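You operate a simulated robot arm through the tools that you are given. There is no shell and no other tool. Be economical: measure what you need, move in short steps, check, and stop when the job is done.

You run a simulated robot arm. Do the job below in one go: nothing can be reset, and whatever is moved stays where it is left.

Task
Open the cards drawer, put the tile from the top of the wrap bench in the inside of the cards drawer, then shut the drawer. Press the copies button two times. Fetch the large weight and set it on the small stack. Put the green box on the low shelf of the paste-up desk. Press the viewer button to switch it on. Take the spent block from the clear end of the green work bench and put it on the orange board. Put the small tray on the clear end of the green work bench away on the top of the lilac table. Do these in any order.

The check looks at the end state, three seconds after you hand in, the way a careful person would. Anything else that was tipped, shoved, dropped, spilled or broken makes it a failure.

Robot
A 7-joint arm with a vacuum gripper on a trunk, on a base that drives. Base frame: it is fixed to the floor where the robot stands at the start and does not move with it; the origin is under the middle of the robot, x ahead of it, y to its left, z up; the surface under the hand at the start is at about z = 900. Lengths are in mm, angles in degrees, forces in N, time in s.
Its first joint turns from -149.0 to 149.0 degrees. Places, roughly: cards drawer [800, 200, 800]; copies button [5500, -4000, 1200]; green box (17x9x8 cm) [-3500, -3600, 800]; inside of the cards drawer [900, 200, 700]; large weight [4750, -3500, 1000]; low shelf of the paste-up desk [-3500, -3700, 200]; orange board (32x21x1 cm) [-2100, -4600, 900]; small stack (21x15x1 cm) [4800, -3200, 1000]; small tray (13x19x3 cm) [-1800, -4900, 900]; spent block [-2000, -4750, 1000]; tile [1000, 0, 1000]; top of the lilac table [2000, -2300, 800]; viewer button [-3200, -3700, 800]. Payload 1.06 kg.
Tool frame: the origin (TCP) lies in the middle of the cups' lips, and z points out of the cups. The gripper has 1 cup of 24 mm across, covering 24 by 24 mm (tool x, y); the bellows give 8 mm. With the vacuum on, a cup seals on a smooth face that it is pressed against (1 to 4 N); it does not hold porous or soft things. The pull reaches 23 N.
Orientation is told as [roll, pitch, yaw] about the base's x, y, z axes, in that order, counted from this pose: with the cups facing straight down, the tool's x points along the base's -x, its y along +y and its z along -z.

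Tools
- The arm moves only by the tool nudge_tool. Its argument "series" is a list of rows, each an object (a shift or turn left out is 0, a gripper value left out holds the last) with "vac": the vacuum: 1 switches it on, 0 off; "xyz": the shift along the tool's x, y, z in mm, a list of three; "rot": the turn, a rotation vector about the tool's x, y, z in degrees, a list of three. In form: [{"vac": vac, "xyz": [tx, ty, tz], "rot": [ax, ay, az]}, ...]. A call has 1 to 10 rows; each row shifts and turns the commanded pose from where the row before left it, along the tool's axes as they then stand. A row lasts 0.2 s, in which the tool goes at most 50 mm and 8.6 degrees; a call with a longer step from one row to the next is refused whole, and so is a gripper value outside its range. Where a pose cannot be reached the arm comes as near as it can. A force on the tool above 40 N (or 10 N above the force at the start of the call, whichever is more), or a blocked arm, ends the call early, and 0.2 s more pass. The pull builds up within a second once a cup has sealed. Time passes only in rows, and 0.2 s behind the last, so rows that do not move give it time. It gives the time, the measured TCP pose, the force on the tool (base axes) and the pull of the vacuum at its end, in the units of the frame above (readings bear some noise), with the torque about the TCP (base axes, N m) and any sound that the robot's microphone picked up.
- Cameras (640 x 400 px; columns grow to the right, rows downward): "scene" is now at [37.4, 184.1, 1495.5]; the picture's right is [0.07, -1.00, 0.00], its down [-0.68, -0.04, -0.73] and it looks along [0.73, 0.05, -0.68] (base axes); focal length 277 px, centre (320, 200). "wrist" rides on the gripper at [78, 19, -96] in the tool frame; the picture's right is [-0.24, 0.97, 0.00], its down [-0.71, -0.17, -0.69] and it looks along [-0.67, -0.16, 0.73] (tool axes); focal length 243 px, centre (320, 200). There is no depth. A picture from a camera that has moved, and an enlarged one, comes with that camera's place and axes in the base frame and with its lens. The place of the scene camera against the robot may be out by one fixed shift of up to 12 mm in any direction.
- capture(camera): a new picture of that camera. The clock stands still meanwhile.
- lift_body(by): slides the trunk up (or, below 0, down) by that many mm; the arm and the scene camera ride with it, the base frame stays. It gives what a move gives, with no picture.
- base_move(legs): drives the robot by 1 to 6 legs, each [ahead, turn to the left] in mm and degrees, along the robot's own axes; the way and the turn of a leg run together, so that a leg with both is an arc; at most 1500 mm and 180 degrees a leg. The arm and the cameras ride along, it lands a little off, and it stops where it bumps. It gives what a move gives.
- head_to(pan, tilt): turns the head with the scene camera to pan (to the left, within 155 degrees either way) and tilt (down, from -29 to 69), counted from straight ahead of the robot. It gives what a move gives.
- close_up(camera, box): a new picture of the part [left, top, right, bottom] of that camera's present view, enlarged. The clock stands still meanwhile.
- hand_in(): hands the job in; it is judged then, once.

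Go step by step. Nothing tells you exact positions but the pictures and the camera data: compare them with the known pose of the tool, close in by small moves and look again before you grip or let go. The budget is 207 turns and 200 pictures, counting those below and the enlarged ones. Unless the task says otherwise, let go and move clear before handing in.

The tools are called by a JSON object that holds its "name" and its "arguments". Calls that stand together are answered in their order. nudge_tool: Moves the arm, as the interface text tells. Its arguments: {"type":"object","properties":{"series":{"type":"array","items":{"type":"object","properties":{"vac":{"type":"number"},"xyz":{"type":"array","items":{"type":"number"}},"rot":{"type":"array","items":{"type":"number"}}}}}},"required":["series"]} The other tools are called the same way: lift_body (by) slides the trunk up or down; base_move (legs) drives the base; head_to (pan, tilt) turns the head that bears the scene camera; capture (camera) takes a picture; close_up (camera, box) takes an enlarged picture of a part of a camera's view; hand_in () hands the job in.

At the start:

```text
time_s: 0.0
position: [706.4, 3.4, 1161.4]
orientation: [0.0, -0.6, 0.0]
contact_force: [30.7, 0.3, -68.7]
wrist_torque: [-0.83, -2.48, -0.38]
pull: 0.0
trunk travel left (down, up): [-550.0, 160.0]
robot x, y, heading: [-5.5, 0.1, 0.1]
head pan, tilt: [3.8, 42.8]
```

scene: 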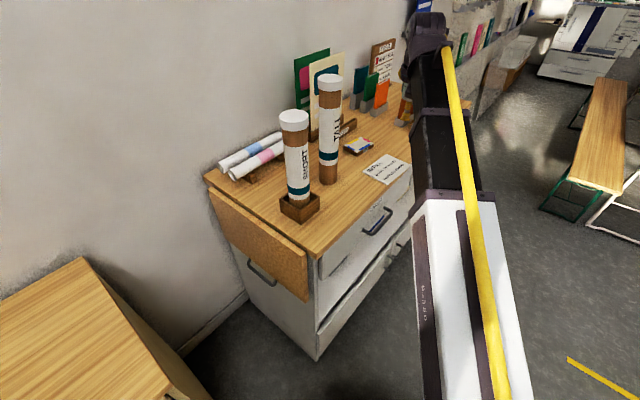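
wrist: 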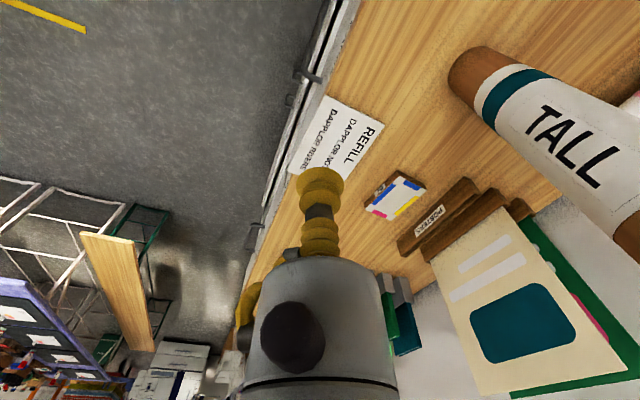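

I see the wrap bench ahead with a small tile-like object and a drawer front below; I'll enlarge both views to identify the tile and drawer handles.

{"name": "close_up", "arguments": {"camera": "scene", "box": [200, 100, 440, 360]}}

{"name": "close_up", "arguments": {"camera": "wrist", "box": [240, 60, 560, 300]}}

{"name": "nudge_tool", "arguments": {"series": [{"xyz": [0, 0, 0]}]}}

```text
1.54 times, centred on (320, 230) of scene
camera zoom: at [37.4, 184.1, 1495.5], right [0.07, -1.0, 0.0], down [-0.68, -0.04, -0.73], along [0.73, 0.05, -0.68], focal length 426 px, centre (320, 154)
```

zoom: 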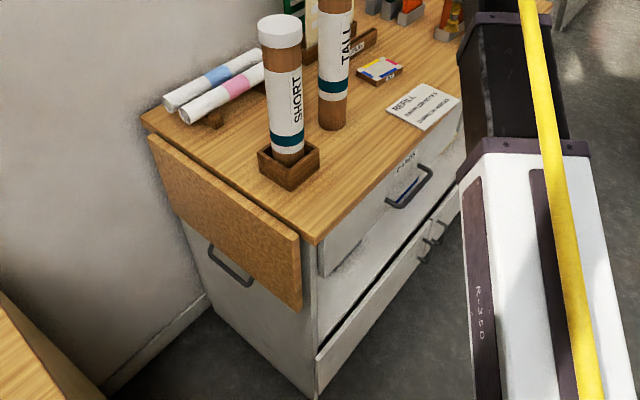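

```text
1.67 times, centred on (400, 180) of wrist
camera zoom: at [626.8, 22.6, 1256.3], right [0.24, 0.97, 0.0], down [0.7, -0.17, 0.69], along [0.67, -0.16, -0.72], focal length 404 px, centre (187, 233)
```

zoom: 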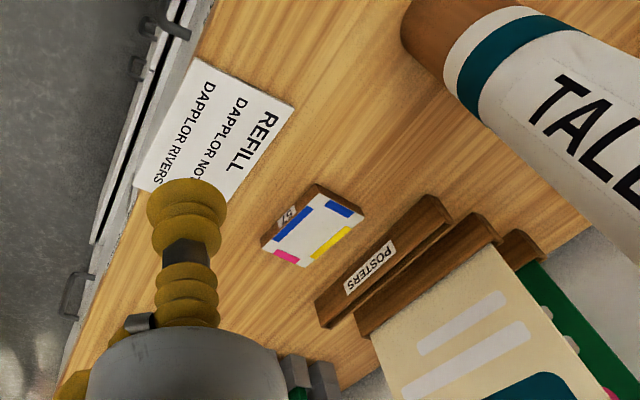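

```text
time_s: 0.4
position: [706.9, 2.4, 1161.1]
orientation: [0.0, -0.7, 0.0]
contact_force: [11.0, -0.6, -20.4]
wrist_torque: [-0.07, -0.6, -0.05]
pull: 0.1
trunk travel left (down, up): [-550.0, 160.0]
robot x, y, heading: [0.4, -0.8, 0.1]
head pan, tilt: [3.8, 42.8]
```

The tile (marked 57) lies near (970, 95, 920); the bench front looks turned about 50° from the robot. I'll enlarge the drawer area for labels.

{"name": "close_up", "arguments": {"camera": "scene", "box": [310, 170, 430, 245]}}

{"name": "close_up", "arguments": {"camera": "wrist", "box": [230, 0, 390, 100]}}

{"name": "nudge_tool", "arguments": {"series": [{"xyz": [0, 0, 0]}, {"xyz": [0, 0, 0]}, {"xyz": [0, 0, 0]}]}}

```text
5.33 times, centred on (370, 208) of scene
camera zoom: at [37.4, 184.1, 1495.5], right [0.07, -1.0, 0.0], down [-0.68, -0.04, -0.73], along [0.73, 0.05, -0.68], focal length 1477 px, centre (53, 160)
```

zoom: 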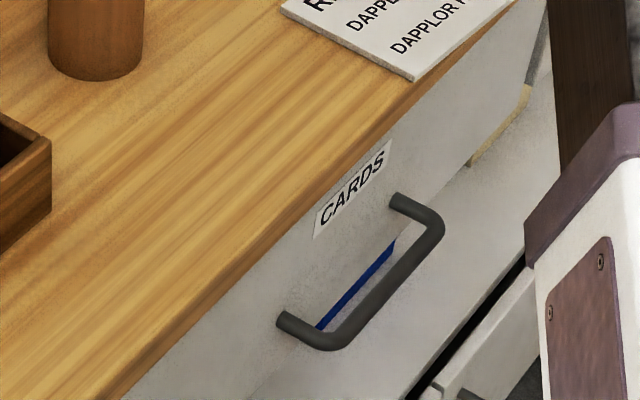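

```text
4.00 times, centred on (310, 50) of wrist
camera zoom: at [627.0, 22.6, 1256.1], right [0.24, 0.97, 0.0], down [0.7, -0.17, 0.69], along [0.68, -0.16, -0.72], focal length 970 px, centre (360, 800)
```

zoom: 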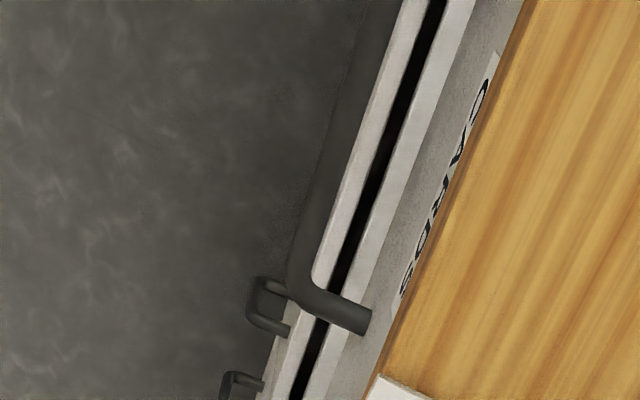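

```text
time_s: 1.2
position: [707.5, 3.2, 1161.5]
orientation: [0.1, -0.7, -0.1]
contact_force: [14.7, 1.8, -32.0]
wrist_torque: [-0.4, -1.21, -0.2]
pull: 0.1
trunk travel left (down, up): [-550.0, 160.0]
robot x, y, heading: [0.3, -1.3, 0.1]
head pan, tilt: [3.8, 42.8]
```

The upper drawer bears the label CARDS with a bar handle near (686, 32, 800). Next I'll survey the room to know where it's safe to drive.

{"name": "head_to", "arguments": {"pan": -60, "tilt": 20}}

{"name": "capture", "arguments": {"camera": "scene"}}

{"name": "head_to", "arguments": {"pan": -130, "tilt": 20}}

{"name": "capture", "arguments": {"camera": "scene"}}

```text
time_s: 2.5
position: [706.6, 2.7, 1161.1]
orientation: [-0.1, -0.7, -0.1]
contact_force: [14.6, 0.4, -33.4]
wrist_torque: [-0.43, -1.21, -0.2]
pull: 0.0
trunk travel left (down, up): [-550.0, 160.0]
robot x, y, heading: [-3.7, 2.8, -0.3]
head pan, tilt: [-60.0, 20.0]
```

```text
193 pictures are left
camera scene: at [1.2, 98.0, 1531.1], right [-0.87, -0.5, 0.0], down [-0.17, 0.3, -0.94], along [0.47, -0.81, -0.34], focal length 277 px, centre (320, 200)
```

scene: 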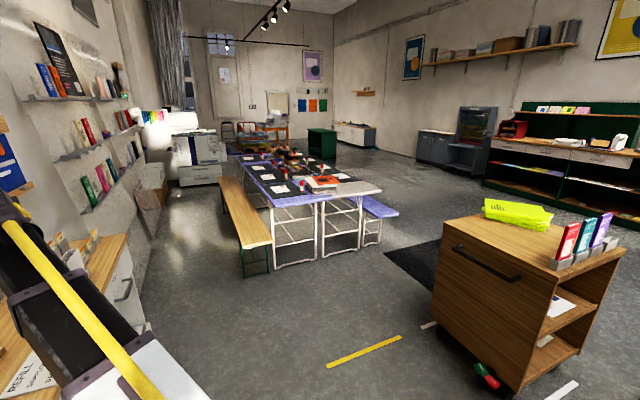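

```text
time_s: 4.0
position: [706.0, 3.1, 1160.4]
orientation: [0.0, -0.7, 0.0]
contact_force: [15.5, -0.7, -32.2]
wrist_torque: [-0.27, -1.23, -0.11]
pull: 0.0
trunk travel left (down, up): [-550.0, 160.0]
robot x, y, heading: [-0.8, 1.5, -0.0]
head pan, tilt: [-130.0, 20.0]
```

```text
192 pictures are left
camera scene: at [-105.3, 107.2, 1531.1], right [-0.77, 0.64, 0.0], down [0.22, 0.26, -0.94], along [-0.6, -0.72, -0.34], focal length 277 px, centre (320, 200)
```

scene: 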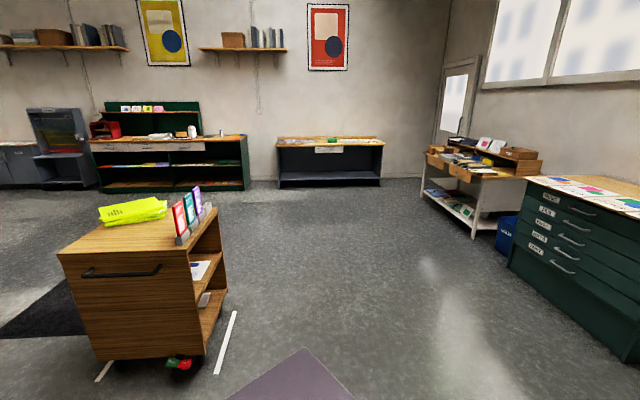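

The room is mapped: a rolling cart stands around (-100, -1700), otherwise the floor near the bench is free. I'll drive to about 900 mm in front of the cards drawer, facing it.

{"name": "base_move", "arguments": {"legs": [[0, -78], [684, 0], [0, 130]]}}

{"name": "head_to", "arguments": {"pan": 0, "tilt": 42}}

{"name": "capture", "arguments": {"camera": "scene"}}

{"name": "capture", "arguments": {"camera": "wrist"}}

```text
time_s: 16.4
position: [583.1, -132.1, 1160.8]
orientation: [0.0, -0.8, 49.2]
contact_force: [9.3, 11.5, -33.1]
wrist_torque: [0.74, -1.04, -0.11]
pull: 0.1
trunk travel left (down, up): [-550.0, 160.0]
robot x, y, heading: [124.5, -668.8, 49.0]
head pan, tilt: [-130.0, 20.0]
```

```text
time_s: 18.6
position: [583.3, -131.8, 1161.3]
orientation: [0.1, -0.7, 49.2]
contact_force: [5.9, 8.7, -23.1]
wrist_torque: [0.51, -0.73, -0.13]
pull: 0.1
trunk travel left (down, up): [-550.0, 160.0]
robot x, y, heading: [125.7, -669.9, 49.3]
head pan, tilt: [0.0, 42.0]
```

```text
191 pictures are left
camera scene: at [20.6, -520.0, 1496.8], right [0.76, -0.65, 0.0], down [-0.44, -0.51, -0.74], along [0.49, 0.56, -0.67], focal length 277 px, centre (320, 200)
```

scene: 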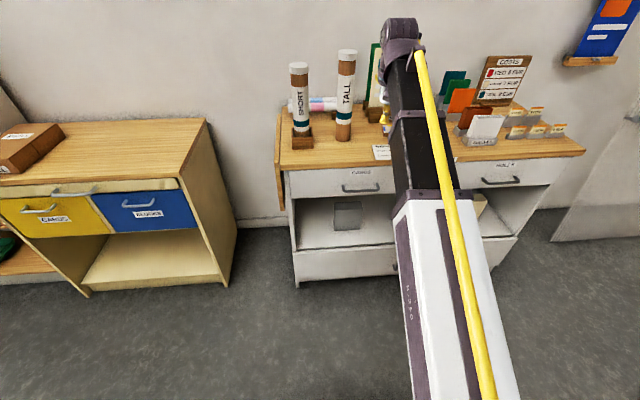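

```text
190 pictures are left
camera wrist: at [517.4, -179.2, 1256.2], right [-0.58, 0.81, 0.0], down [0.59, 0.42, 0.69], along [0.56, 0.41, -0.72], focal length 243 px, centre (320, 200)
```

wrist: 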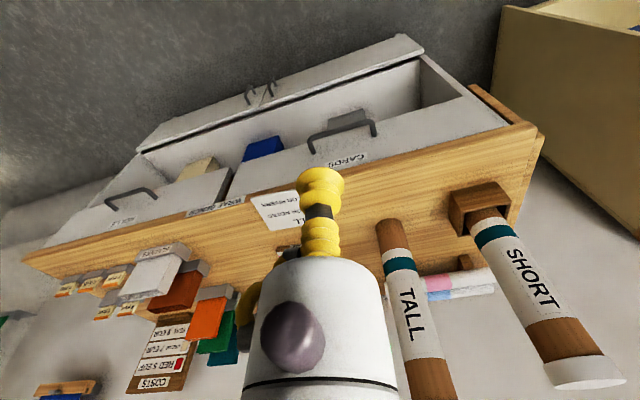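

The cards drawer front is facing me, its handle near (684, 31, 811), with the bench turned about 54.5°. I'll square up and turn the tool to horizontal, well before the front.

{"name": "base_move", "arguments": {"legs": [[0, 5.3]]}}

{"name": "nudge_tool", "arguments": {"series": [{"rot": [0, -8.5, 0]}, {"rot": [0, -8.5, 0]}, {"rot": [0, -8.5, 0]}, {"rot": [0, -8.5, 0]}, {"rot": [0, -8.5, 0]}]}}

```text
time_s: 19.5
position: [530.1, -91.7, 1162.1]
orientation: [0.0, -0.7, 54.7]
contact_force: [6.9, 9.1, -24.1]
wrist_torque: [0.6, -0.73, -0.15]
pull: 0.0
trunk travel left (down, up): [-550.0, 160.0]
robot x, y, heading: [121.5, -668.4, 54.9]
head pan, tilt: [0.0, 42.0]
```

```text
time_s: 20.7
position: [532.1, -91.7, 1161.6]
orientation: [0.0, -43.4, 54.7]
contact_force: [0.2, -0.8, 0.6]
wrist_torque: [0.02, -0.01, 0.02]
pull: 0.1
trunk travel left (down, up): [-550.0, 160.0]
robot x, y, heading: [125.4, -666.6, 54.8]
head pan, tilt: [0.0, 42.0]
```

The force now reads zero and the turn goes well; I'll complete the turn to horizontal.

{"name": "nudge_tool", "arguments": {"series": [{"rot": [0, -8.5, 0]}, {"rot": [0, -8.5, 0]}, {"rot": [0, -8.5, 0]}, {"rot": [0, -8.5, 0]}, {"rot": [0, -8.5, 0]}, {"rot": [0, -4.0, 0]}]}}

{"name": "capture", "arguments": {"camera": "scene"}}

{"name": "capture", "arguments": {"camera": "wrist"}}

```text
time_s: 22.1
position: [538.0, -80.6, 1164.3]
orientation: [-10.3, -89.7, 64.9]
contact_force: [0.1, 0.6, 0.3]
wrist_torque: [0.02, 0.01, -0.02]
pull: 0.1
out of reach, approached as far as the arm can: row 5
trunk travel left (down, up): [-550.0, 160.0]
robot x, y, heading: [121.4, -668.5, 54.4]
head pan, tilt: [0.0, 42.0]
```

```text
189 pictures are left
camera scene: at [7.8, -530.4, 1496.8], right [0.82, -0.58, 0.0], down [-0.39, -0.55, -0.74], along [0.43, 0.61, -0.67], focal length 277 px, centre (320, 200)
```

scene: 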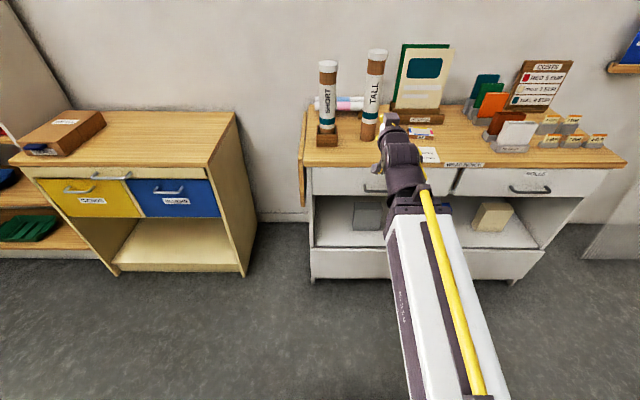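

```text
188 pictures are left
camera wrist: at [466.7, -147.5, 1086.7], right [-0.79, 0.56, 0.23], down [-0.26, -0.66, 0.71], along [0.55, 0.5, 0.66], focal length 243 px, centre (320, 200)
```

wrist: 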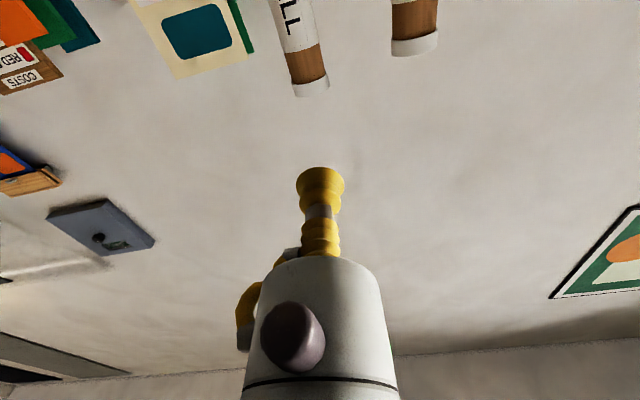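

The tool is level, pointing at the bench. I'll lower the trunk to drawer height and check.

{"name": "lift_body", "arguments": {"by": -347}}

{"name": "nudge_tool", "arguments": {"series": [{"xyz": [0, 33, 0]}, {"xyz": [0, 33, 0]}]}}

{"name": "capture", "arguments": {"camera": "scene"}}

{"name": "capture", "arguments": {"camera": "wrist"}}

```text
time_s: 25.5
position: [537.6, -80.6, 817.7]
orientation: [-3.8, -89.8, 58.5]
contact_force: [0.3, 0.0, 0.6]
wrist_torque: [0.0, 0.02, 0.02]
pull: 0.1
trunk travel left (down, up): [-203.0, 507.0]
robot x, y, heading: [122.7, -668.9, 54.9]
head pan, tilt: [0.0, 42.0]
```

```text
time_s: 26.1
position: [483.4, -43.7, 817.3]
orientation: [-6.2, -89.8, 60.9]
contact_force: [-0.3, 0.5, 0.0]
wrist_torque: [0.01, 0.02, 0.02]
pull: 0.1
trunk travel left (down, up): [-203.0, 507.0]
robot x, y, heading: [124.2, -666.2, 54.8]
head pan, tilt: [0.0, 42.0]
```

```text
187 pictures are left
camera scene: at [7.8, -530.6, 1149.8], right [0.82, -0.58, 0.0], down [-0.39, -0.55, -0.74], along [0.43, 0.61, -0.67], focal length 277 px, centre (320, 200)
```

scene: 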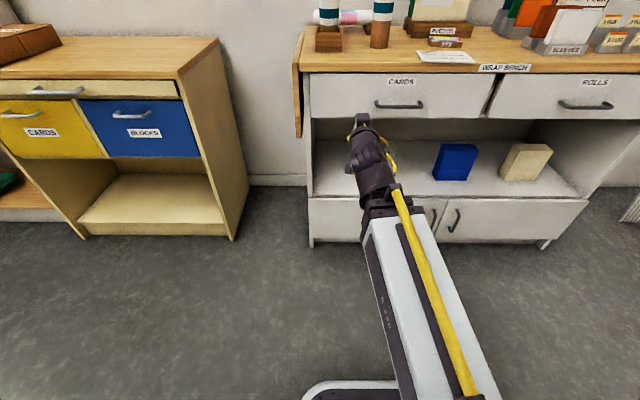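

```text
186 pictures are left
camera wrist: at [412.8, -109.9, 739.0], right [-0.79, 0.56, 0.23], down [-0.25, -0.66, 0.71], along [0.55, 0.5, 0.66], focal length 243 px, centre (320, 200)
```

wrist: 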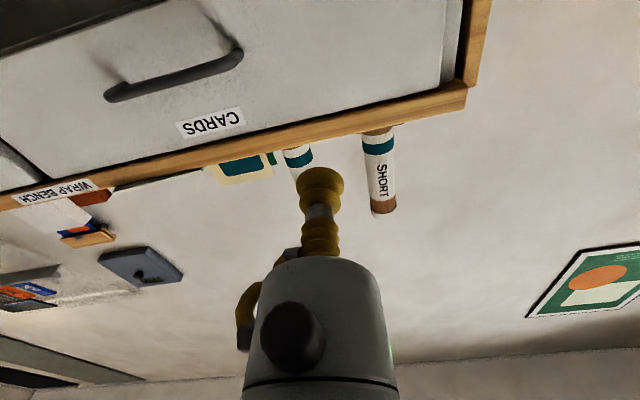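

The tool stands level at the drawer's blank left part, about 190 mm before the face. I'll advance with the arm and watch whether the reach holds.

{"name": "nudge_tool", "arguments": {"series": [{"xyz": [0, 0, 40]}, {"xyz": [0, 0, 40]}, {"xyz": [0, 0, 40]}]}}

```text
time_s: 26.9
position: [554.3, 56.3, 813.0]
orientation: [-2.9, -89.7, 57.6]
contact_force: [0.8, -0.1, -0.1]
wrist_torque: [-0.01, 0.03, 0.0]
pull: 0.0
trunk travel left (down, up): [-203.0, 507.0]
robot x, y, heading: [123.1, -666.9, 54.8]
head pan, tilt: [0.0, 42.0]
```

Reach holds; still about 70 mm out. I'll go on with the vacuum on in small steps until contact.

{"name": "nudge_tool", "arguments": {"series": [{"vac": 1, "xyz": [0, 0, 30]}, {"xyz": [0, 0, 20]}, {"xyz": [0, 0, 8]}, {"xyz": [0, 0, 4]}]}}

{"name": "capture", "arguments": {"camera": "wrist"}}

```text
time_s: 27.9
position: [588.9, 106.2, 814.9]
orientation: [-4.8, -89.7, 59.3]
contact_force: [-0.3, -0.7, -0.1]
wrist_torque: [0.0, -0.01, 0.0]
pull: 0.0
trunk travel left (down, up): [-203.0, 507.0]
robot x, y, heading: [124.5, -671.1, 54.9]
head pan, tilt: [0.0, 42.0]
```

```text
185 pictures are left
camera wrist: at [518.3, 39.4, 738.0], right [-0.79, 0.56, 0.23], down [-0.25, -0.66, 0.71], along [0.55, 0.5, 0.66], focal length 243 px, centre (320, 200)
```

wrist: 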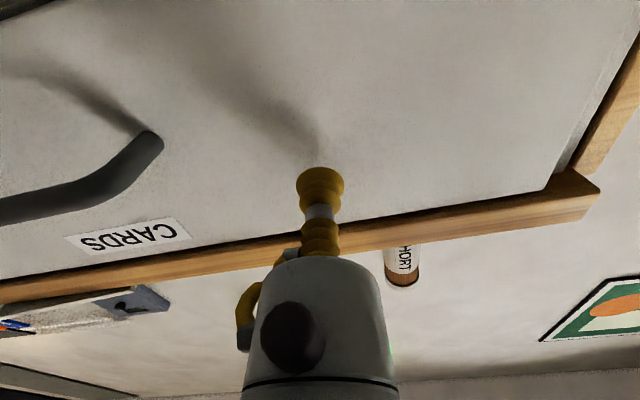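

Close to the face, the shadow meets the cup nearly; I'll continue in 3 mm steps.

{"name": "nudge_tool", "arguments": {"series": [{"xyz": [0, 0, 3]}, {"xyz": [0, 0, 3]}, {"xyz": [0, 0, 3]}, {"xyz": [0, 0, 3]}]}}

```text
time_s: 28.9
position: [596.5, 115.3, 816.2]
orientation: [-1.2, -89.7, 55.9]
contact_force: [-0.2, 0.4, -0.5]
wrist_torque: [-0.01, -0.02, 0.0]
pull: 0.1
trunk travel left (down, up): [-203.0, 507.0]
robot x, y, heading: [127.1, -669.6, 54.5]
head pan, tilt: [0.0, 42.0]
```

{"name": "nudge_tool", "arguments": {"series": [{"xyz": [0, 0, 3]}, {"xyz": [0, 0, 3]}, {"xyz": [0, 0, 3]}, {"xyz": [0, 0, 3]}]}}

```text
time_s: 29.9
position: [602.2, 124.5, 816.3]
orientation: [-1.3, -89.5, 56.0]
contact_force: [-12.9, -16.5, -11.1]
wrist_torque: [0.1, -0.22, -0.15]
pull: 23.6
trunk travel left (down, up): [-203.0, 507.0]
robot x, y, heading: [126.0, -670.1, 54.7]
head pan, tilt: [0.0, 42.0]
```

The cup sealed on the drawer face (pull 23.6 N). I'll pull it back gently with the arm.

{"name": "nudge_tool", "arguments": {"series": [{"xyz": [0, 0, -4]}, {"xyz": [0, 0, -4]}, {"xyz": [0, 0, -8]}, {"xyz": [0, 0, -8]}, {"xyz": [0, 0, -10]}, {"xyz": [0, 0, -10]}]}}

```text
time_s: 31.3
position: [576.9, 89.5, 816.1]
orientation: [-10.9, -89.8, 65.6]
contact_force: [-4.2, 3.2, -3.1]
wrist_torque: [0.1, 0.01, -0.15]
pull: 23.2
trunk travel left (down, up): [-203.0, 507.0]
robot x, y, heading: [125.2, -671.6, 54.8]
head pan, tilt: [0.0, 42.0]
```

The drawer follows. I'll keep pulling and look.

{"name": "nudge_tool", "arguments": {"series": [{"xyz": [0, 0, -12]}, {"xyz": [0, 0, -14]}, {"xyz": [0, 0, -14]}, {"xyz": [0, 0, -14]}, {"xyz": [0, 0, -14]}, {"xyz": [0, 0, -14]}, {"xyz": [0, 0, -14]}, {"xyz": [0, 0, -14]}, {"xyz": [0, 0, -14]}, {"xyz": [0, 0, -10]}]}}

{"name": "capture", "arguments": {"camera": "scene"}}

```text
time_s: 33.5
position: [497.3, -19.6, 817.9]
orientation: [1.2, -89.7, 53.5]
contact_force: [0.2, -1.0, -9.3]
wrist_torque: [0.17, -0.08, 0.01]
pull: 23.2
trunk travel left (down, up): [-203.0, 507.0]
robot x, y, heading: [126.5, -668.6, 54.6]
head pan, tilt: [0.0, 42.0]
```

```text
184 pictures are left
camera scene: at [7.9, -530.2, 1149.6], right [0.82, -0.58, 0.0], down [-0.39, -0.55, -0.74], along [0.43, 0.61, -0.67], focal length 277 px, centre (320, 200)
```

scene: 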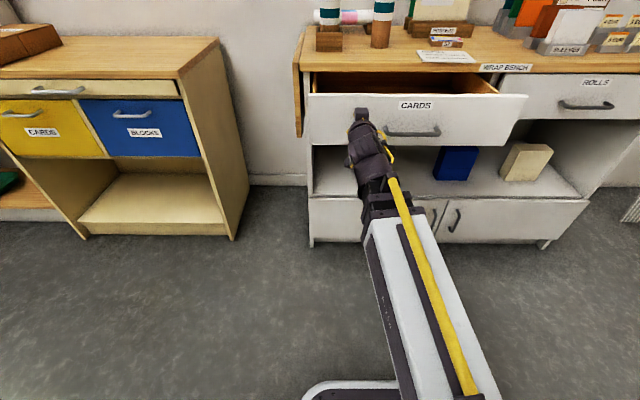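

Drawer is open about 180 mm. A little more, then release.

{"name": "nudge_tool", "arguments": {"series": [{"xyz": [0, 0, -12]}, {"xyz": [0, 0, -14]}, {"xyz": [0, 0, -14]}, {"xyz": [0, 0, -14]}, {"xyz": [0, 0, -12]}, {"xyz": [0, 0, 0]}, {"vac": 0, "xyz": [0, 0, 0]}, {"xyz": [0, 0, 0]}, {"xyz": [0, 0, 0]}, {"xyz": [0, 0, 0]}]}}

```text
time_s: 35.7
position: [475.3, -46.7, 824.3]
orientation: [-3.9, -89.6, 58.6]
contact_force: [-0.3, -0.1, 0.1]
wrist_torque: [0.0, -0.01, 0.03]
pull: 0.0
out of reach, approached as far as the arm can: row 3, 4, 5
trunk travel left (down, up): [-203.0, 507.0]
robot x, y, heading: [127.0, -665.5, 54.9]
head pan, tilt: [0.0, 42.0]
```

Released with the drawer about 215 mm open. I'll back off, raise, and turn the tool down again.

{"name": "base_move", "arguments": {"legs": [[-80, 0]]}}

{"name": "lift_body", "arguments": {"by": 347}}

{"name": "nudge_tool", "arguments": {"series": [{"rot": [0, 8.5, 0]}, {"rot": [0, 8.5, 0]}, {"rot": [0, 8.5, 0]}, {"rot": [0, 8.5, 0]}, {"rot": [0, 8.5, 0]}, {"rot": [0, 8.5, 0]}, {"rot": [0, 8.5, 0]}, {"rot": [0, 8.5, 0]}, {"rot": [0, 8.5, 0]}, {"rot": [0, 8.5, 0]}]}}

{"name": "capture", "arguments": {"camera": "scene"}}

```text
time_s: 36.7
position: [430.3, -110.2, 825.0]
orientation: [-3.9, -89.7, 58.8]
contact_force: [-0.1, 0.6, 0.4]
wrist_torque: [-0.01, -0.02, -0.02]
pull: 0.1
trunk travel left (down, up): [-203.0, 507.0]
robot x, y, heading: [80.4, -735.4, 54.5]
head pan, tilt: [0.0, 42.0]
```

```text
time_s: 40.1
position: [430.6, -111.1, 1171.8]
orientation: [-4.4, -89.7, 59.1]
contact_force: [-0.4, 0.2, -0.4]
wrist_torque: [-0.03, 0.03, 0.0]
pull: 0.0
trunk travel left (down, up): [-550.0, 160.0]
robot x, y, heading: [81.5, -731.7, 54.8]
head pan, tilt: [0.0, 42.0]
```

```text
time_s: 42.3
position: [430.4, -109.7, 1172.5]
orientation: [0.0, -4.7, 54.6]
contact_force: [0.6, -0.6, 0.6]
wrist_torque: [0.02, 0.0, 0.02]
pull: 0.1
trunk travel left (down, up): [-550.0, 160.0]
robot x, y, heading: [78.9, -731.7, 54.7]
head pan, tilt: [0.0, 42.0]
```

```text
183 pictures are left
camera scene: at [-37.4, -594.1, 1496.7], right [0.82, -0.58, 0.0], down [-0.39, -0.55, -0.74], along [0.43, 0.61, -0.67], focal length 277 px, centre (320, 200)
```

scene: 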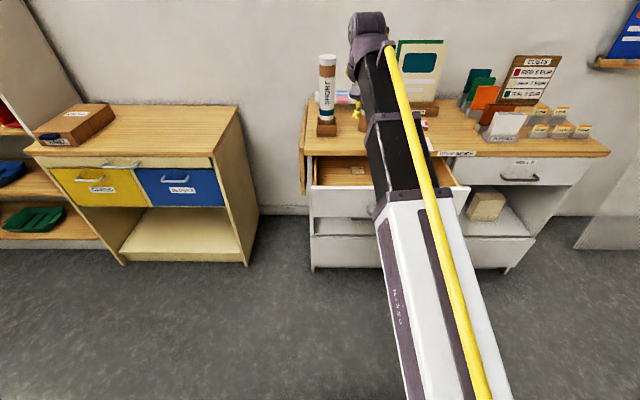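

Drawer stands open. Now I'll move the base to the right and closer, so that both the tile and the drawer come within reach.

{"name": "base_move", "arguments": {"legs": [[0, -30], [378, 0], [0, 30]]}}

{"name": "nudge_tool", "arguments": {"series": [{"rot": [0, 4.7, 0]}]}}

{"name": "capture", "arguments": {"camera": "scene"}}

{"name": "capture", "arguments": {"camera": "wrist"}}

```text
time_s: 47.6
position: [767.7, 46.9, 1171.8]
orientation: [0.0, -4.7, 54.8]
contact_force: [-0.6, 0.1, -0.3]
wrist_torque: [0.0, -0.02, -0.01]
pull: 0.1
trunk travel left (down, up): [-550.0, 160.0]
robot x, y, heading: [417.4, -575.5, 54.6]
head pan, tilt: [0.0, 42.0]
```

```text
time_s: 48.1
position: [770.0, 48.5, 1172.5]
orientation: [-0.1, -1.1, 54.8]
contact_force: [4.6, 7.0, -13.5]
wrist_torque: [0.14, -0.29, -0.07]
pull: 0.2
trunk travel left (down, up): [-550.0, 160.0]
robot x, y, heading: [415.6, -579.3, 54.7]
head pan, tilt: [0.0, 42.0]
stopped in row 1: the force on the tool passed its limit at 50 N (the readings are from after the stop); the commanded pose is now the measured one
```

```text
182 pictures are left
camera scene: at [300.5, -437.1, 1496.8], right [0.82, -0.58, 0.0], down [-0.39, -0.55, -0.74], along [0.43, 0.61, -0.67], focal length 277 px, centre (320, 200)
```

scene: 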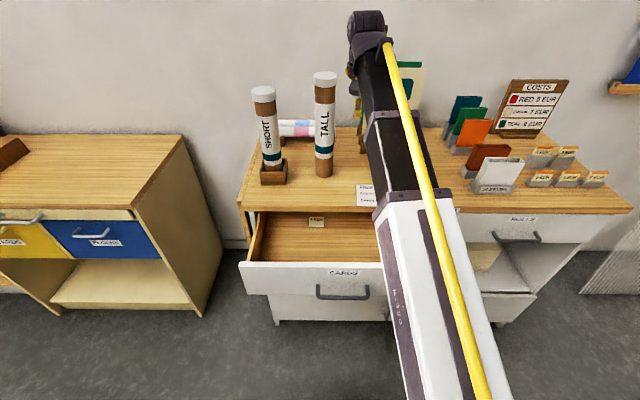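

```text
181 pictures are left
camera wrist: at [708.2, -3.7, 1267.4], right [-0.66, 0.75, 0.0], down [0.54, 0.47, 0.7], along [0.52, 0.46, -0.72], focal length 243 px, centre (320, 200)
```

wrist: 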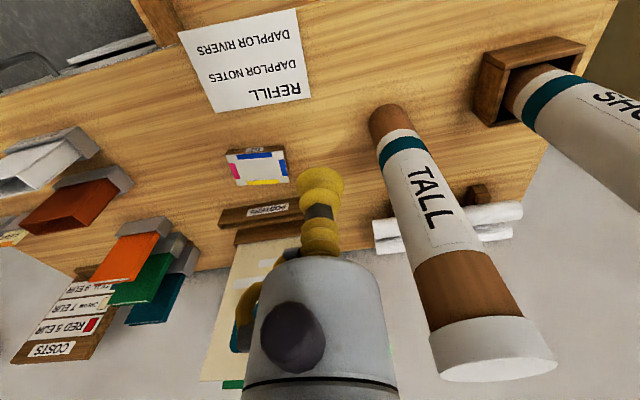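

Robot is well placed; the tile is near (970, 86). I'll move the tool above it, descending part-way.

{"name": "nudge_tool", "arguments": {"series": [{"xyz": [-29, -28, 25]}, {"xyz": [-29, -28, 25]}, {"xyz": [-29, -28, 25]}, {"xyz": [-29, -28, 25]}, {"xyz": [-29, -28, 25]}, {"rot": [0, 1.1, 0]}]}}

{"name": "capture", "arguments": {"camera": "wrist"}}

```text
time_s: 49.5
position: [969.2, 89.7, 1051.0]
orientation: [-0.1, 0.4, 54.6]
contact_force: [2.2, 0.7, -0.4]
wrist_torque: [0.02, -0.01, 0.03]
pull: 0.0
trunk travel left (down, up): [-550.0, 160.0]
robot x, y, heading: [417.4, -578.8, 54.6]
head pan, tilt: [0.0, 42.0]
```

```text
180 pictures are left
camera wrist: at [908.8, 38.3, 1146.8], right [-0.66, 0.75, 0.0], down [0.55, 0.48, 0.68], along [0.51, 0.45, -0.73], focal length 243 px, centre (320, 200)
```

wrist: 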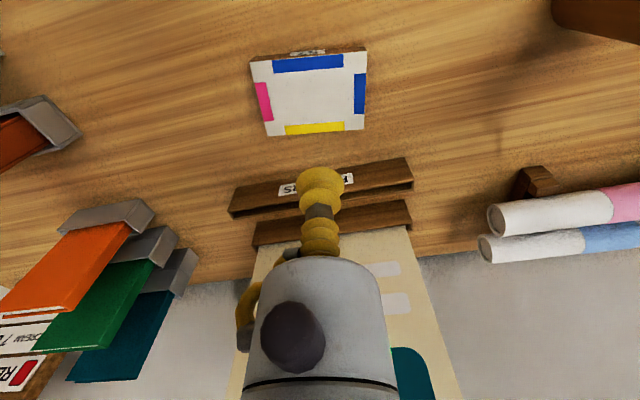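

The tile is right under the tool (about 8 mm to correct). I'll descend toward it.

{"name": "nudge_tool", "arguments": {"series": [{"xyz": [1, -8, 35]}, {"xyz": [0, 0, 35]}, {"xyz": [0, 0, 30]}]}}

{"name": "capture", "arguments": {"camera": "wrist"}}

```text
time_s: 50.3
position: [976.0, 80.4, 951.0]
orientation: [-0.1, 0.4, 54.7]
contact_force: [0.4, -0.6, -0.5]
wrist_torque: [0.0, 0.03, 0.01]
pull: 0.0
trunk travel left (down, up): [-550.0, 160.0]
robot x, y, heading: [417.4, -576.3, 54.9]
head pan, tilt: [0.0, 42.0]
```

```text
179 pictures are left
camera wrist: at [915.6, 29.3, 1046.6], right [-0.66, 0.75, 0.0], down [0.55, 0.48, 0.68], along [0.52, 0.45, -0.73], focal length 243 px, centre (320, 200)
```

wrist: 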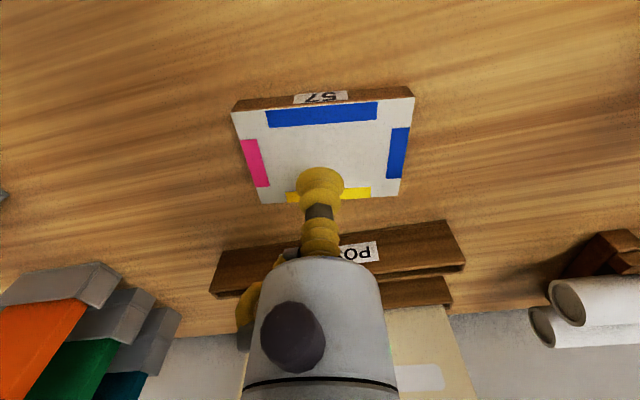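

Aligned. Descending onto the tile with vacuum on.

{"name": "nudge_tool", "arguments": {"series": [{"vac": 1, "xyz": [0, 0, 18]}, {"xyz": [0, 0, 5]}, {"xyz": [0, 0, 4]}, {"xyz": [0, 0, 4]}]}}

```text
time_s: 51.3
position: [973.7, 82.3, 919.1]
orientation: [-0.1, 0.3, 54.7]
contact_force: [0.5, 0.0, 0.5]
wrist_torque: [0.02, -0.01, -0.01]
pull: 23.1
trunk travel left (down, up): [-550.0, 160.0]
robot x, y, heading: [416.6, -574.8, 54.9]
head pan, tilt: [0.0, 42.0]
```

The tile is held. Lifting and carrying it back over the open drawer.

{"name": "nudge_tool", "arguments": {"series": [{"xyz": [0, 0, -40]}, {"xyz": [0, 0, -45]}, {"xyz": [0, 0, -45]}, {"xyz": [40, 26.7, 0]}, {"xyz": [40, 26.7, 0]}, {"xyz": [40, 26.7, 0]}, {"xyz": [40, 26.7, 0]}, {"xyz": [40, 26.7, 0]}, {"xyz": [40, 26.7, 0]}, {"xyz": [40, 26.7, 0]}]}}

{"name": "capture", "arguments": {"camera": "wrist"}}

{"name": "capture", "arguments": {"camera": "scene"}}

```text
time_s: 53.5
position: [654.3, -37.5, 1049.6]
orientation: [-0.2, 0.2, 54.5]
contact_force: [0.1, 0.5, -0.2]
wrist_torque: [0.0, 0.05, -0.01]
pull: 22.9
trunk travel left (down, up): [-550.0, 160.0]
robot x, y, heading: [418.8, -575.3, 54.4]
head pan, tilt: [0.0, 42.0]
```

```text
178 pictures are left
camera wrist: at [593.6, -88.4, 1146.2], right [-0.66, 0.75, 0.0], down [0.55, 0.48, 0.68], along [0.52, 0.45, -0.73], focal length 243 px, centre (320, 200)
```

wrist: 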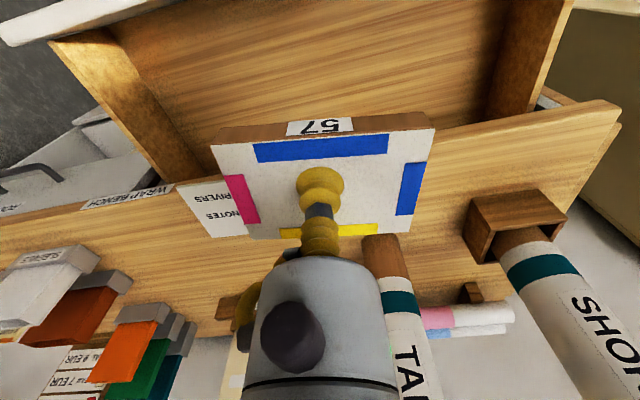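

```text
177 pictures are left
camera scene: at [300.7, -436.9, 1496.8], right [0.82, -0.58, 0.0], down [-0.39, -0.55, -0.74], along [0.43, 0.61, -0.67], focal length 277 px, centre (320, 200)
```

scene: 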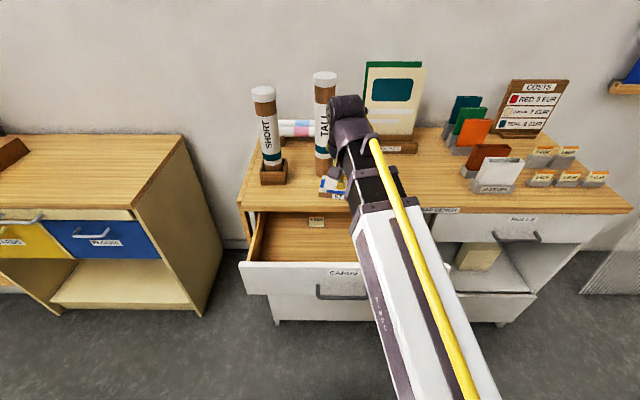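

The tile hangs over the open drawer, clear of the bench edge by about 30 mm. Lowering into it.

{"name": "nudge_tool", "arguments": {"series": [{"xyz": [3, 0, 40]}, {"xyz": [0, 0, 40]}, {"xyz": [0, 0, 40]}, {"xyz": [0, 0, 40]}, {"xyz": [0, 0, 30]}]}}

{"name": "capture", "arguments": {"camera": "wrist"}}

{"name": "capture", "arguments": {"camera": "scene"}}

```text
time_s: 54.7
position: [655.4, -40.4, 861.8]
orientation: [-0.1, 0.3, 54.7]
contact_force: [0.5, 0.4, -0.9]
wrist_torque: [-0.01, 0.0, 0.01]
pull: 23.2
trunk travel left (down, up): [-550.0, 160.0]
robot x, y, heading: [417.9, -575.2, 54.6]
head pan, tilt: [0.0, 42.0]
```

```text
176 pictures are left
camera wrist: at [595.8, -92.5, 957.6], right [-0.66, 0.75, 0.0], down [0.55, 0.48, 0.68], along [0.52, 0.45, -0.73], focal length 243 px, centre (320, 200)
```

wrist: 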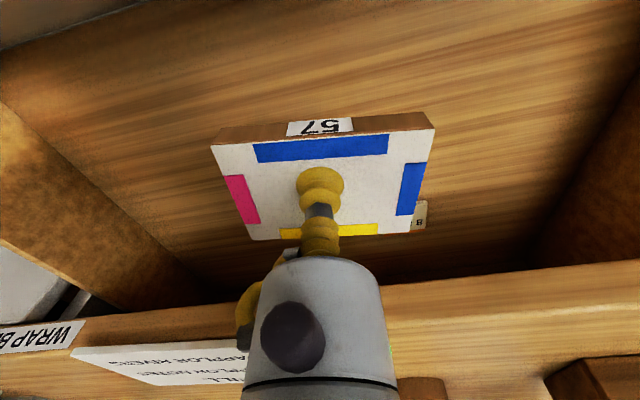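

```text
175 pictures are left
camera scene: at [300.6, -436.9, 1496.8], right [0.82, -0.58, 0.0], down [-0.39, -0.55, -0.74], along [0.43, 0.61, -0.67], focal length 277 px, centre (320, 200)
```

scene: 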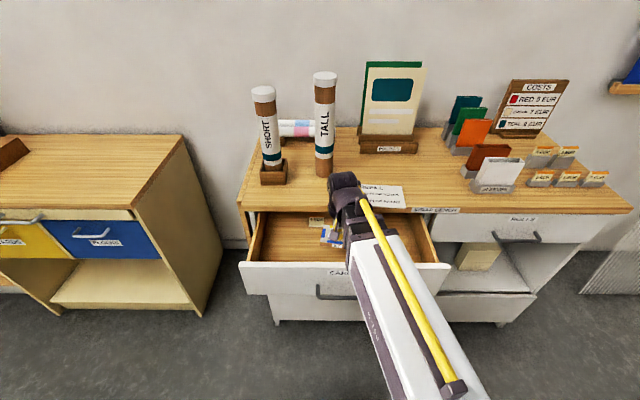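

Clear on all sides; there's only a label item deeper in. Lowering until touching the drawer floor.

{"name": "nudge_tool", "arguments": {"series": [{"xyz": [0, 0, 30]}, {"xyz": [0, 0, 20]}, {"xyz": [0, 0, 10]}, {"xyz": [0, 0, 6]}, {"xyz": [0, 0, 5]}]}}

{"name": "capture", "arguments": {"camera": "wrist"}}

```text
time_s: 55.9
position: [658.4, -40.3, 788.5]
orientation: [-0.1, 0.3, 54.7]
contact_force: [-0.3, 0.8, 0.0]
wrist_torque: [-0.01, 0.04, 0.02]
pull: 22.9
trunk travel left (down, up): [-550.0, 160.0]
robot x, y, heading: [418.1, -575.9, 54.7]
head pan, tilt: [0.0, 42.0]
```

```text
174 pictures are left
camera wrist: at [597.7, -92.6, 885.3], right [-0.66, 0.75, 0.0], down [0.55, 0.48, 0.68], along [0.51, 0.45, -0.73], focal length 243 px, centre (320, 200)
```

wrist: 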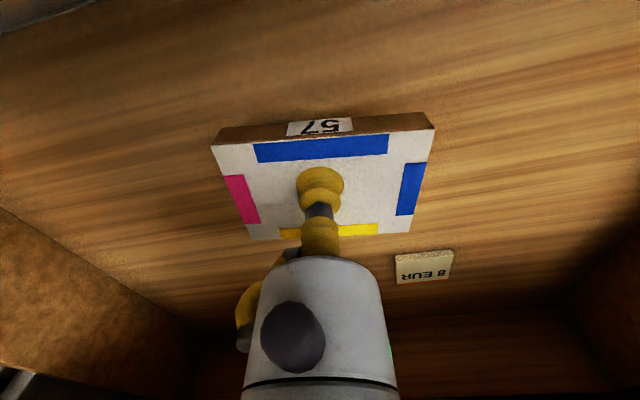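

{"name": "nudge_tool", "arguments": {"series": [{"xyz": [0, 0, 5]}, {"xyz": [0, 0, 5]}, {"xyz": [0, 0, 4]}, {"xyz": [0, 0, 4]}]}}

```text
time_s: 56.9
position: [658.7, -41.2, 771.7]
orientation: [0.0, 0.3, 54.7]
contact_force: [-0.4, 0.9, 0.1]
wrist_torque: [-0.1, 0.08, -0.01]
pull: 22.4
trunk travel left (down, up): [-550.0, 160.0]
robot x, y, heading: [412.3, -574.0, 55.1]
head pan, tilt: [0.0, 42.0]
```

{"name": "nudge_tool", "arguments": {"series": [{"xyz": [0, 0, 4]}, {"xyz": [0, 0, 4]}]}}

{"name": "capture", "arguments": {"camera": "wrist"}}

```text
time_s: 57.5
position: [657.8, -41.7, 764.4]
orientation: [0.0, 0.4, 54.6]
contact_force: [0.6, 1.3, 0.5]
wrist_torque: [-0.1, 0.14, 0.01]
pull: 23.7
trunk travel left (down, up): [-550.0, 160.0]
robot x, y, heading: [414.8, -572.2, 54.9]
head pan, tilt: [0.0, 42.0]
```

```text
173 pictures are left
camera wrist: at [597.8, -93.5, 860.1], right [-0.66, 0.75, 0.0], down [0.55, 0.48, 0.68], along [0.51, 0.45, -0.73], focal length 243 px, centre (320, 200)
```

wrist: 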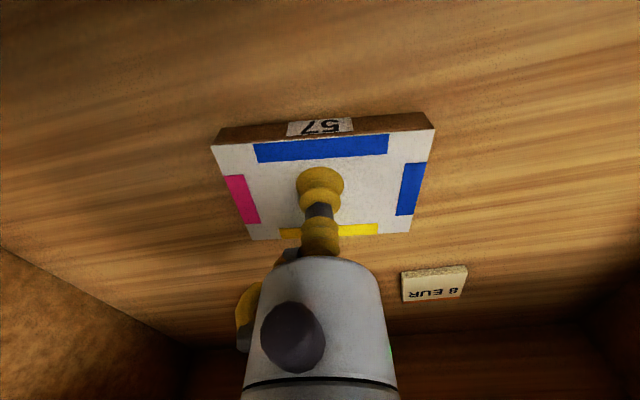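

{"name": "nudge_tool", "arguments": {"series": [{"xyz": [0, 0, 4]}, {"xyz": [0, 0, 3]}]}}

```text
time_s: 58.1
position: [658.0, -41.8, 758.0]
orientation: [0.0, 0.2, 54.6]
contact_force: [0.3, -0.2, 17.7]
wrist_torque: [-0.23, 0.24, -0.05]
pull: 22.7
trunk travel left (down, up): [-550.0, 160.0]
robot x, y, heading: [417.9, -575.0, 54.7]
head pan, tilt: [0.0, 42.0]
```

The tile touches the drawer floor. Releasing and lifting out.

{"name": "nudge_tool", "arguments": {"series": [{"vac": 0}, {}, {}, {}, {"xyz": [0, 0, -5]}, {"xyz": [0, 0, -40]}, {"xyz": [0, 0, -45]}, {"xyz": [0, 0, -45]}, {"xyz": [0, 0, -45]}, {"xyz": [0, 0, -45]}]}}

{"name": "capture", "arguments": {"camera": "wrist"}}

```text
time_s: 60.3
position: [662.0, -40.8, 981.7]
orientation: [-0.1, 0.3, 54.7]
contact_force: [0.4, 0.3, 0.4]
wrist_torque: [-0.01, -0.02, 0.0]
pull: 0.0
trunk travel left (down, up): [-550.0, 160.0]
robot x, y, heading: [414.6, -572.7, 54.9]
head pan, tilt: [0.0, 42.0]
```

```text
172 pictures are left
camera wrist: at [602.1, -93.0, 1079.1], right [-0.66, 0.75, 0.0], down [0.55, 0.48, 0.68], along [0.51, 0.45, -0.73], focal length 243 px, centre (320, 200)
```

wrist: 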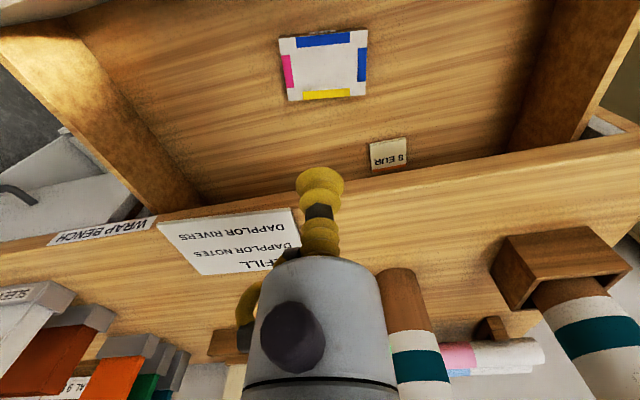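

The tile lies in the drawer. I'll back away, raise, and turn the tool level to push the drawer shut right of its handle.

{"name": "base_move", "arguments": {"legs": [[-420, 0]]}}

{"name": "nudge_tool", "arguments": {"series": [{"xyz": [-27, -19, -30]}, {"xyz": [-27, -19, -30], "rot": [0, -5, 0]}, {"xyz": [-27, -19, -30], "rot": [0, -8.5, 0]}, {"xyz": [-27, -19, -30], "rot": [0, -8.5, 0]}, {"rot": [0, -8.5, 0]}, {"rot": [0, -8.5, 0]}, {"rot": [0, -8.5, 0]}, {"rot": [0, -8.5, 0]}]}}

```text
time_s: 62.9
position: [413.8, -387.5, 982.3]
orientation: [0.0, 0.3, 55.0]
contact_force: [0.0, 0.3, 0.6]
wrist_torque: [0.04, -0.02, -0.03]
pull: 0.0
trunk travel left (down, up): [-550.0, 160.0]
robot x, y, heading: [170.4, -928.0, 55.0]
head pan, tilt: [0.0, 42.0]
```

```text
time_s: 64.7
position: [532.0, -351.1, 1110.0]
orientation: [-0.2, -55.9, 55.1]
contact_force: [1.0, -0.2, -0.6]
wrist_torque: [-0.02, 0.01, 0.01]
pull: 0.1
trunk travel left (down, up): [-550.0, 160.0]
robot x, y, heading: [169.4, -921.8, 54.9]
head pan, tilt: [0.0, 42.0]
```

{"name": "nudge_tool", "arguments": {"series": [{"rot": [0, -8.5, 0]}, {"rot": [0, -8.5, 0]}, {"rot": [0, -8.5, 0]}, {"rot": [0, -8.4, 0]}, {"xyz": [0, -25, 20]}, {"xyz": [0, -25, 20]}]}}

{"name": "lift_body", "arguments": {"by": -292}}

{"name": "capture", "arguments": {"camera": "scene"}}

{"name": "capture", "arguments": {"camera": "wrist"}}

```text
time_s: 66.1
position: [622.9, -305.7, 1121.8]
orientation: [-11.7, -89.8, 66.8]
contact_force: [-0.8, -0.1, 0.0]
wrist_torque: [0.0, 0.03, 0.0]
pull: 0.0
out of reach, approached as far as the arm can: row 1, 2, 3, 4
trunk travel left (down, up): [-550.0, 160.0]
robot x, y, heading: [173.1, -923.7, 54.8]
head pan, tilt: [0.0, 42.0]
```

```text
time_s: 69.0
position: [621.4, -306.8, 829.7]
orientation: [-8.3, -89.6, 63.3]
contact_force: [0.1, -0.3, -0.2]
wrist_torque: [0.01, 0.01, -0.04]
pull: 0.0
trunk travel left (down, up): [-258.0, 452.0]
robot x, y, heading: [172.5, -926.4, 54.9]
head pan, tilt: [0.0, 42.0]
```

```text
171 pictures are left
camera scene: at [54.5, -786.1, 1204.8], right [0.82, -0.57, 0.0], down [-0.38, -0.55, -0.74], along [0.43, 0.61, -0.67], focal length 277 px, centre (320, 200)
```

scene: 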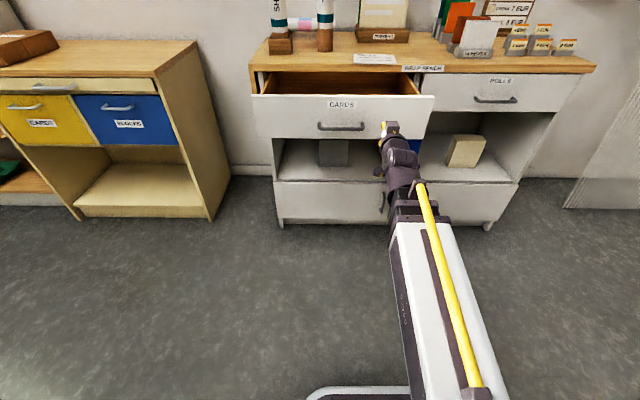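

```text
170 pictures are left
camera wrist: at [551.5, -373.8, 752.4], right [-0.8, 0.56, 0.23], down [-0.25, -0.66, 0.71], along [0.55, 0.51, 0.66], focal length 243 px, centre (320, 200)
```

wrist: 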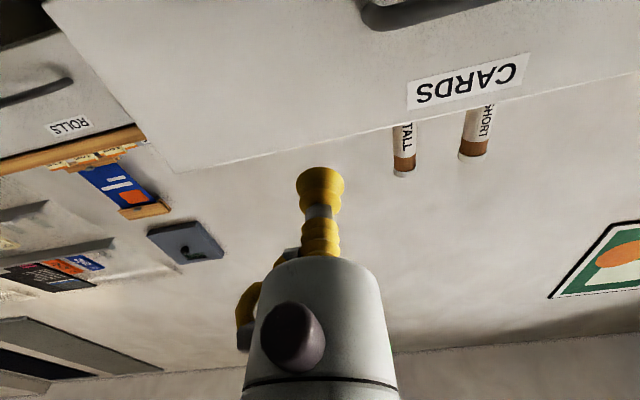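

Tool is level, right of the handle, 126 mm before the open drawer face. Drive ahead 105 then push with the arm.

{"name": "base_move", "arguments": {"legs": [[105, 0]]}}

{"name": "nudge_tool", "arguments": {"series": [{"xyz": [12, 0, 10]}, {"xyz": [0, 0, 10]}, {"xyz": [0, 0, 10]}, {"xyz": [0, 0, 15]}, {"xyz": [0, 0, 15]}, {"xyz": [0, 0, 15]}, {"xyz": [0, 0, 15]}, {"xyz": [0, 0, 15]}, {"xyz": [0, 0, 15]}, {"xyz": [0, 0, 15]}]}}

{"name": "capture", "arguments": {"camera": "scene"}}

```text
time_s: 70.2
position: [680.7, -218.0, 829.9]
orientation: [-8.4, -89.6, 63.6]
contact_force: [-0.5, 0.0, 0.3]
wrist_torque: [-0.01, -0.01, -0.03]
pull: 0.1
trunk travel left (down, up): [-258.0, 452.0]
robot x, y, heading: [231.9, -834.6, 55.4]
head pan, tilt: [0.0, 42.0]
```

```text
time_s: 72.4
position: [759.6, -107.7, 817.3]
orientation: [-13.1, -89.7, 68.2]
contact_force: [-0.2, -0.2, -0.4]
wrist_torque: [-0.01, -0.01, -0.02]
pull: 0.0
trunk travel left (down, up): [-258.0, 452.0]
robot x, y, heading: [234.1, -836.4, 55.2]
head pan, tilt: [0.0, 42.0]
```

```text
169 pictures are left
camera scene: at [115.0, -699.2, 1204.7], right [0.82, -0.57, 0.0], down [-0.38, -0.55, -0.74], along [0.42, 0.61, -0.67], focal length 277 px, centre (320, 200)
```

scene: 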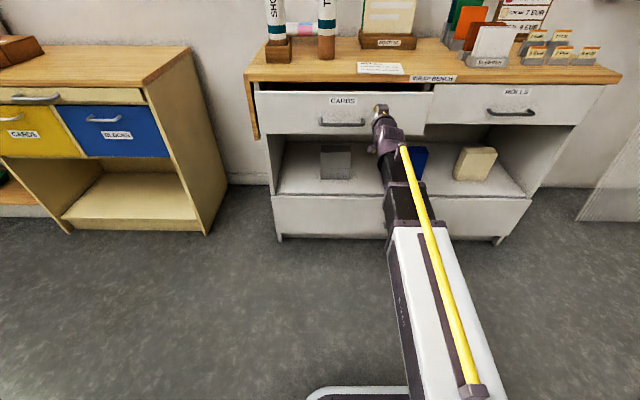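

Drawer is more than half closed. Drive ahead 60 mm more, then finish with the arm.

{"name": "base_move", "arguments": {"legs": [[60, 0]]}}

{"name": "nudge_tool", "arguments": {"series": [{"xyz": [0, 0, 8]}, {"xyz": [0, 0, 8]}, {"xyz": [0, 0, 6]}, {"xyz": [0, 0, 5]}, {"xyz": [0, 0, 4]}, {"xyz": [0, 0, 4]}, {"xyz": [0, 0, 4]}]}}

{"name": "capture", "arguments": {"camera": "scene"}}

```text
time_s: 73.4
position: [793.8, -57.6, 816.6]
orientation: [-8.7, -89.6, 63.7]
contact_force: [-0.2, -0.7, 0.2]
wrist_torque: [0.02, 0.01, -0.01]
pull: 0.0
trunk travel left (down, up): [-258.0, 452.0]
robot x, y, heading: [265.2, -784.8, 55.1]
head pan, tilt: [0.0, 42.0]
```

```text
time_s: 75.0
position: [815.3, -25.5, 815.4]
orientation: [-9.7, -89.6, 64.8]
contact_force: [-8.4, -12.9, -2.4]
wrist_torque: [0.06, -0.02, -0.01]
pull: 0.2
trunk travel left (down, up): [-258.0, 452.0]
robot x, y, heading: [268.7, -788.4, 55.1]
head pan, tilt: [0.0, 42.0]
```

```text
168 pictures are left
camera scene: at [149.8, -649.4, 1204.8], right [0.82, -0.57, 0.0], down [-0.38, -0.55, -0.74], along [0.43, 0.61, -0.67], focal length 277 px, centre (320, 200)
```

scene: 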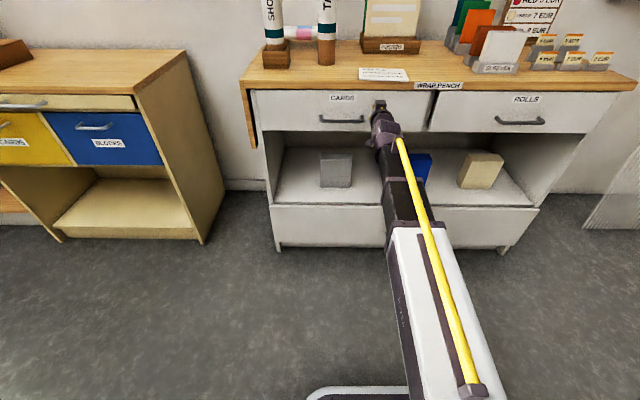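

The drawer reads closed (contact at the same depth as at first, 15 N). I'll press slightly more, then withdraw.

{"name": "nudge_tool", "arguments": {"series": [{"xyz": [0, 0, 4]}, {"xyz": [0, 0, -15]}, {"xyz": [0, 0, -30]}, {"xyz": [0, 0, -40]}, {"xyz": [0, 0, -40]}]}}

{"name": "close_up", "arguments": {"camera": "scene", "box": [230, 60, 450, 200]}}

```text
time_s: 76.2
position: [748.0, -124.3, 818.0]
orientation: [-9.3, -89.6, 64.5]
contact_force: [-0.6, -0.4, -0.6]
wrist_torque: [0.03, 0.01, 0.0]
pull: 0.0
trunk travel left (down, up): [-258.0, 452.0]
robot x, y, heading: [267.5, -786.1, 54.9]
head pan, tilt: [0.0, 42.0]
```

```text
2.86 times, centred on (340, 130) of scene
camera zoom: at [150.5, -648.2, 1204.7], right [0.82, -0.57, 0.0], down [-0.38, -0.55, -0.74], along [0.42, 0.61, -0.67], focal length 791 px, centre (263, 400)
```

zoom: 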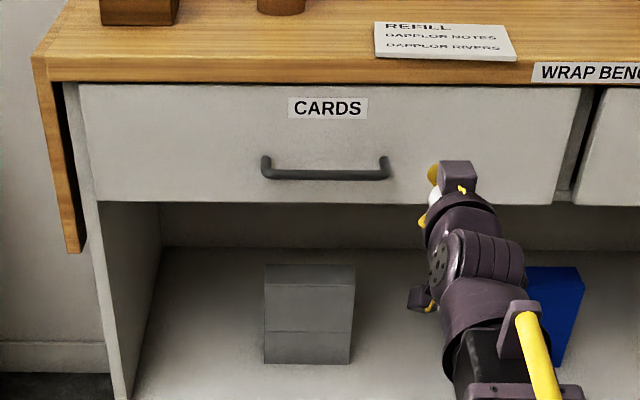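

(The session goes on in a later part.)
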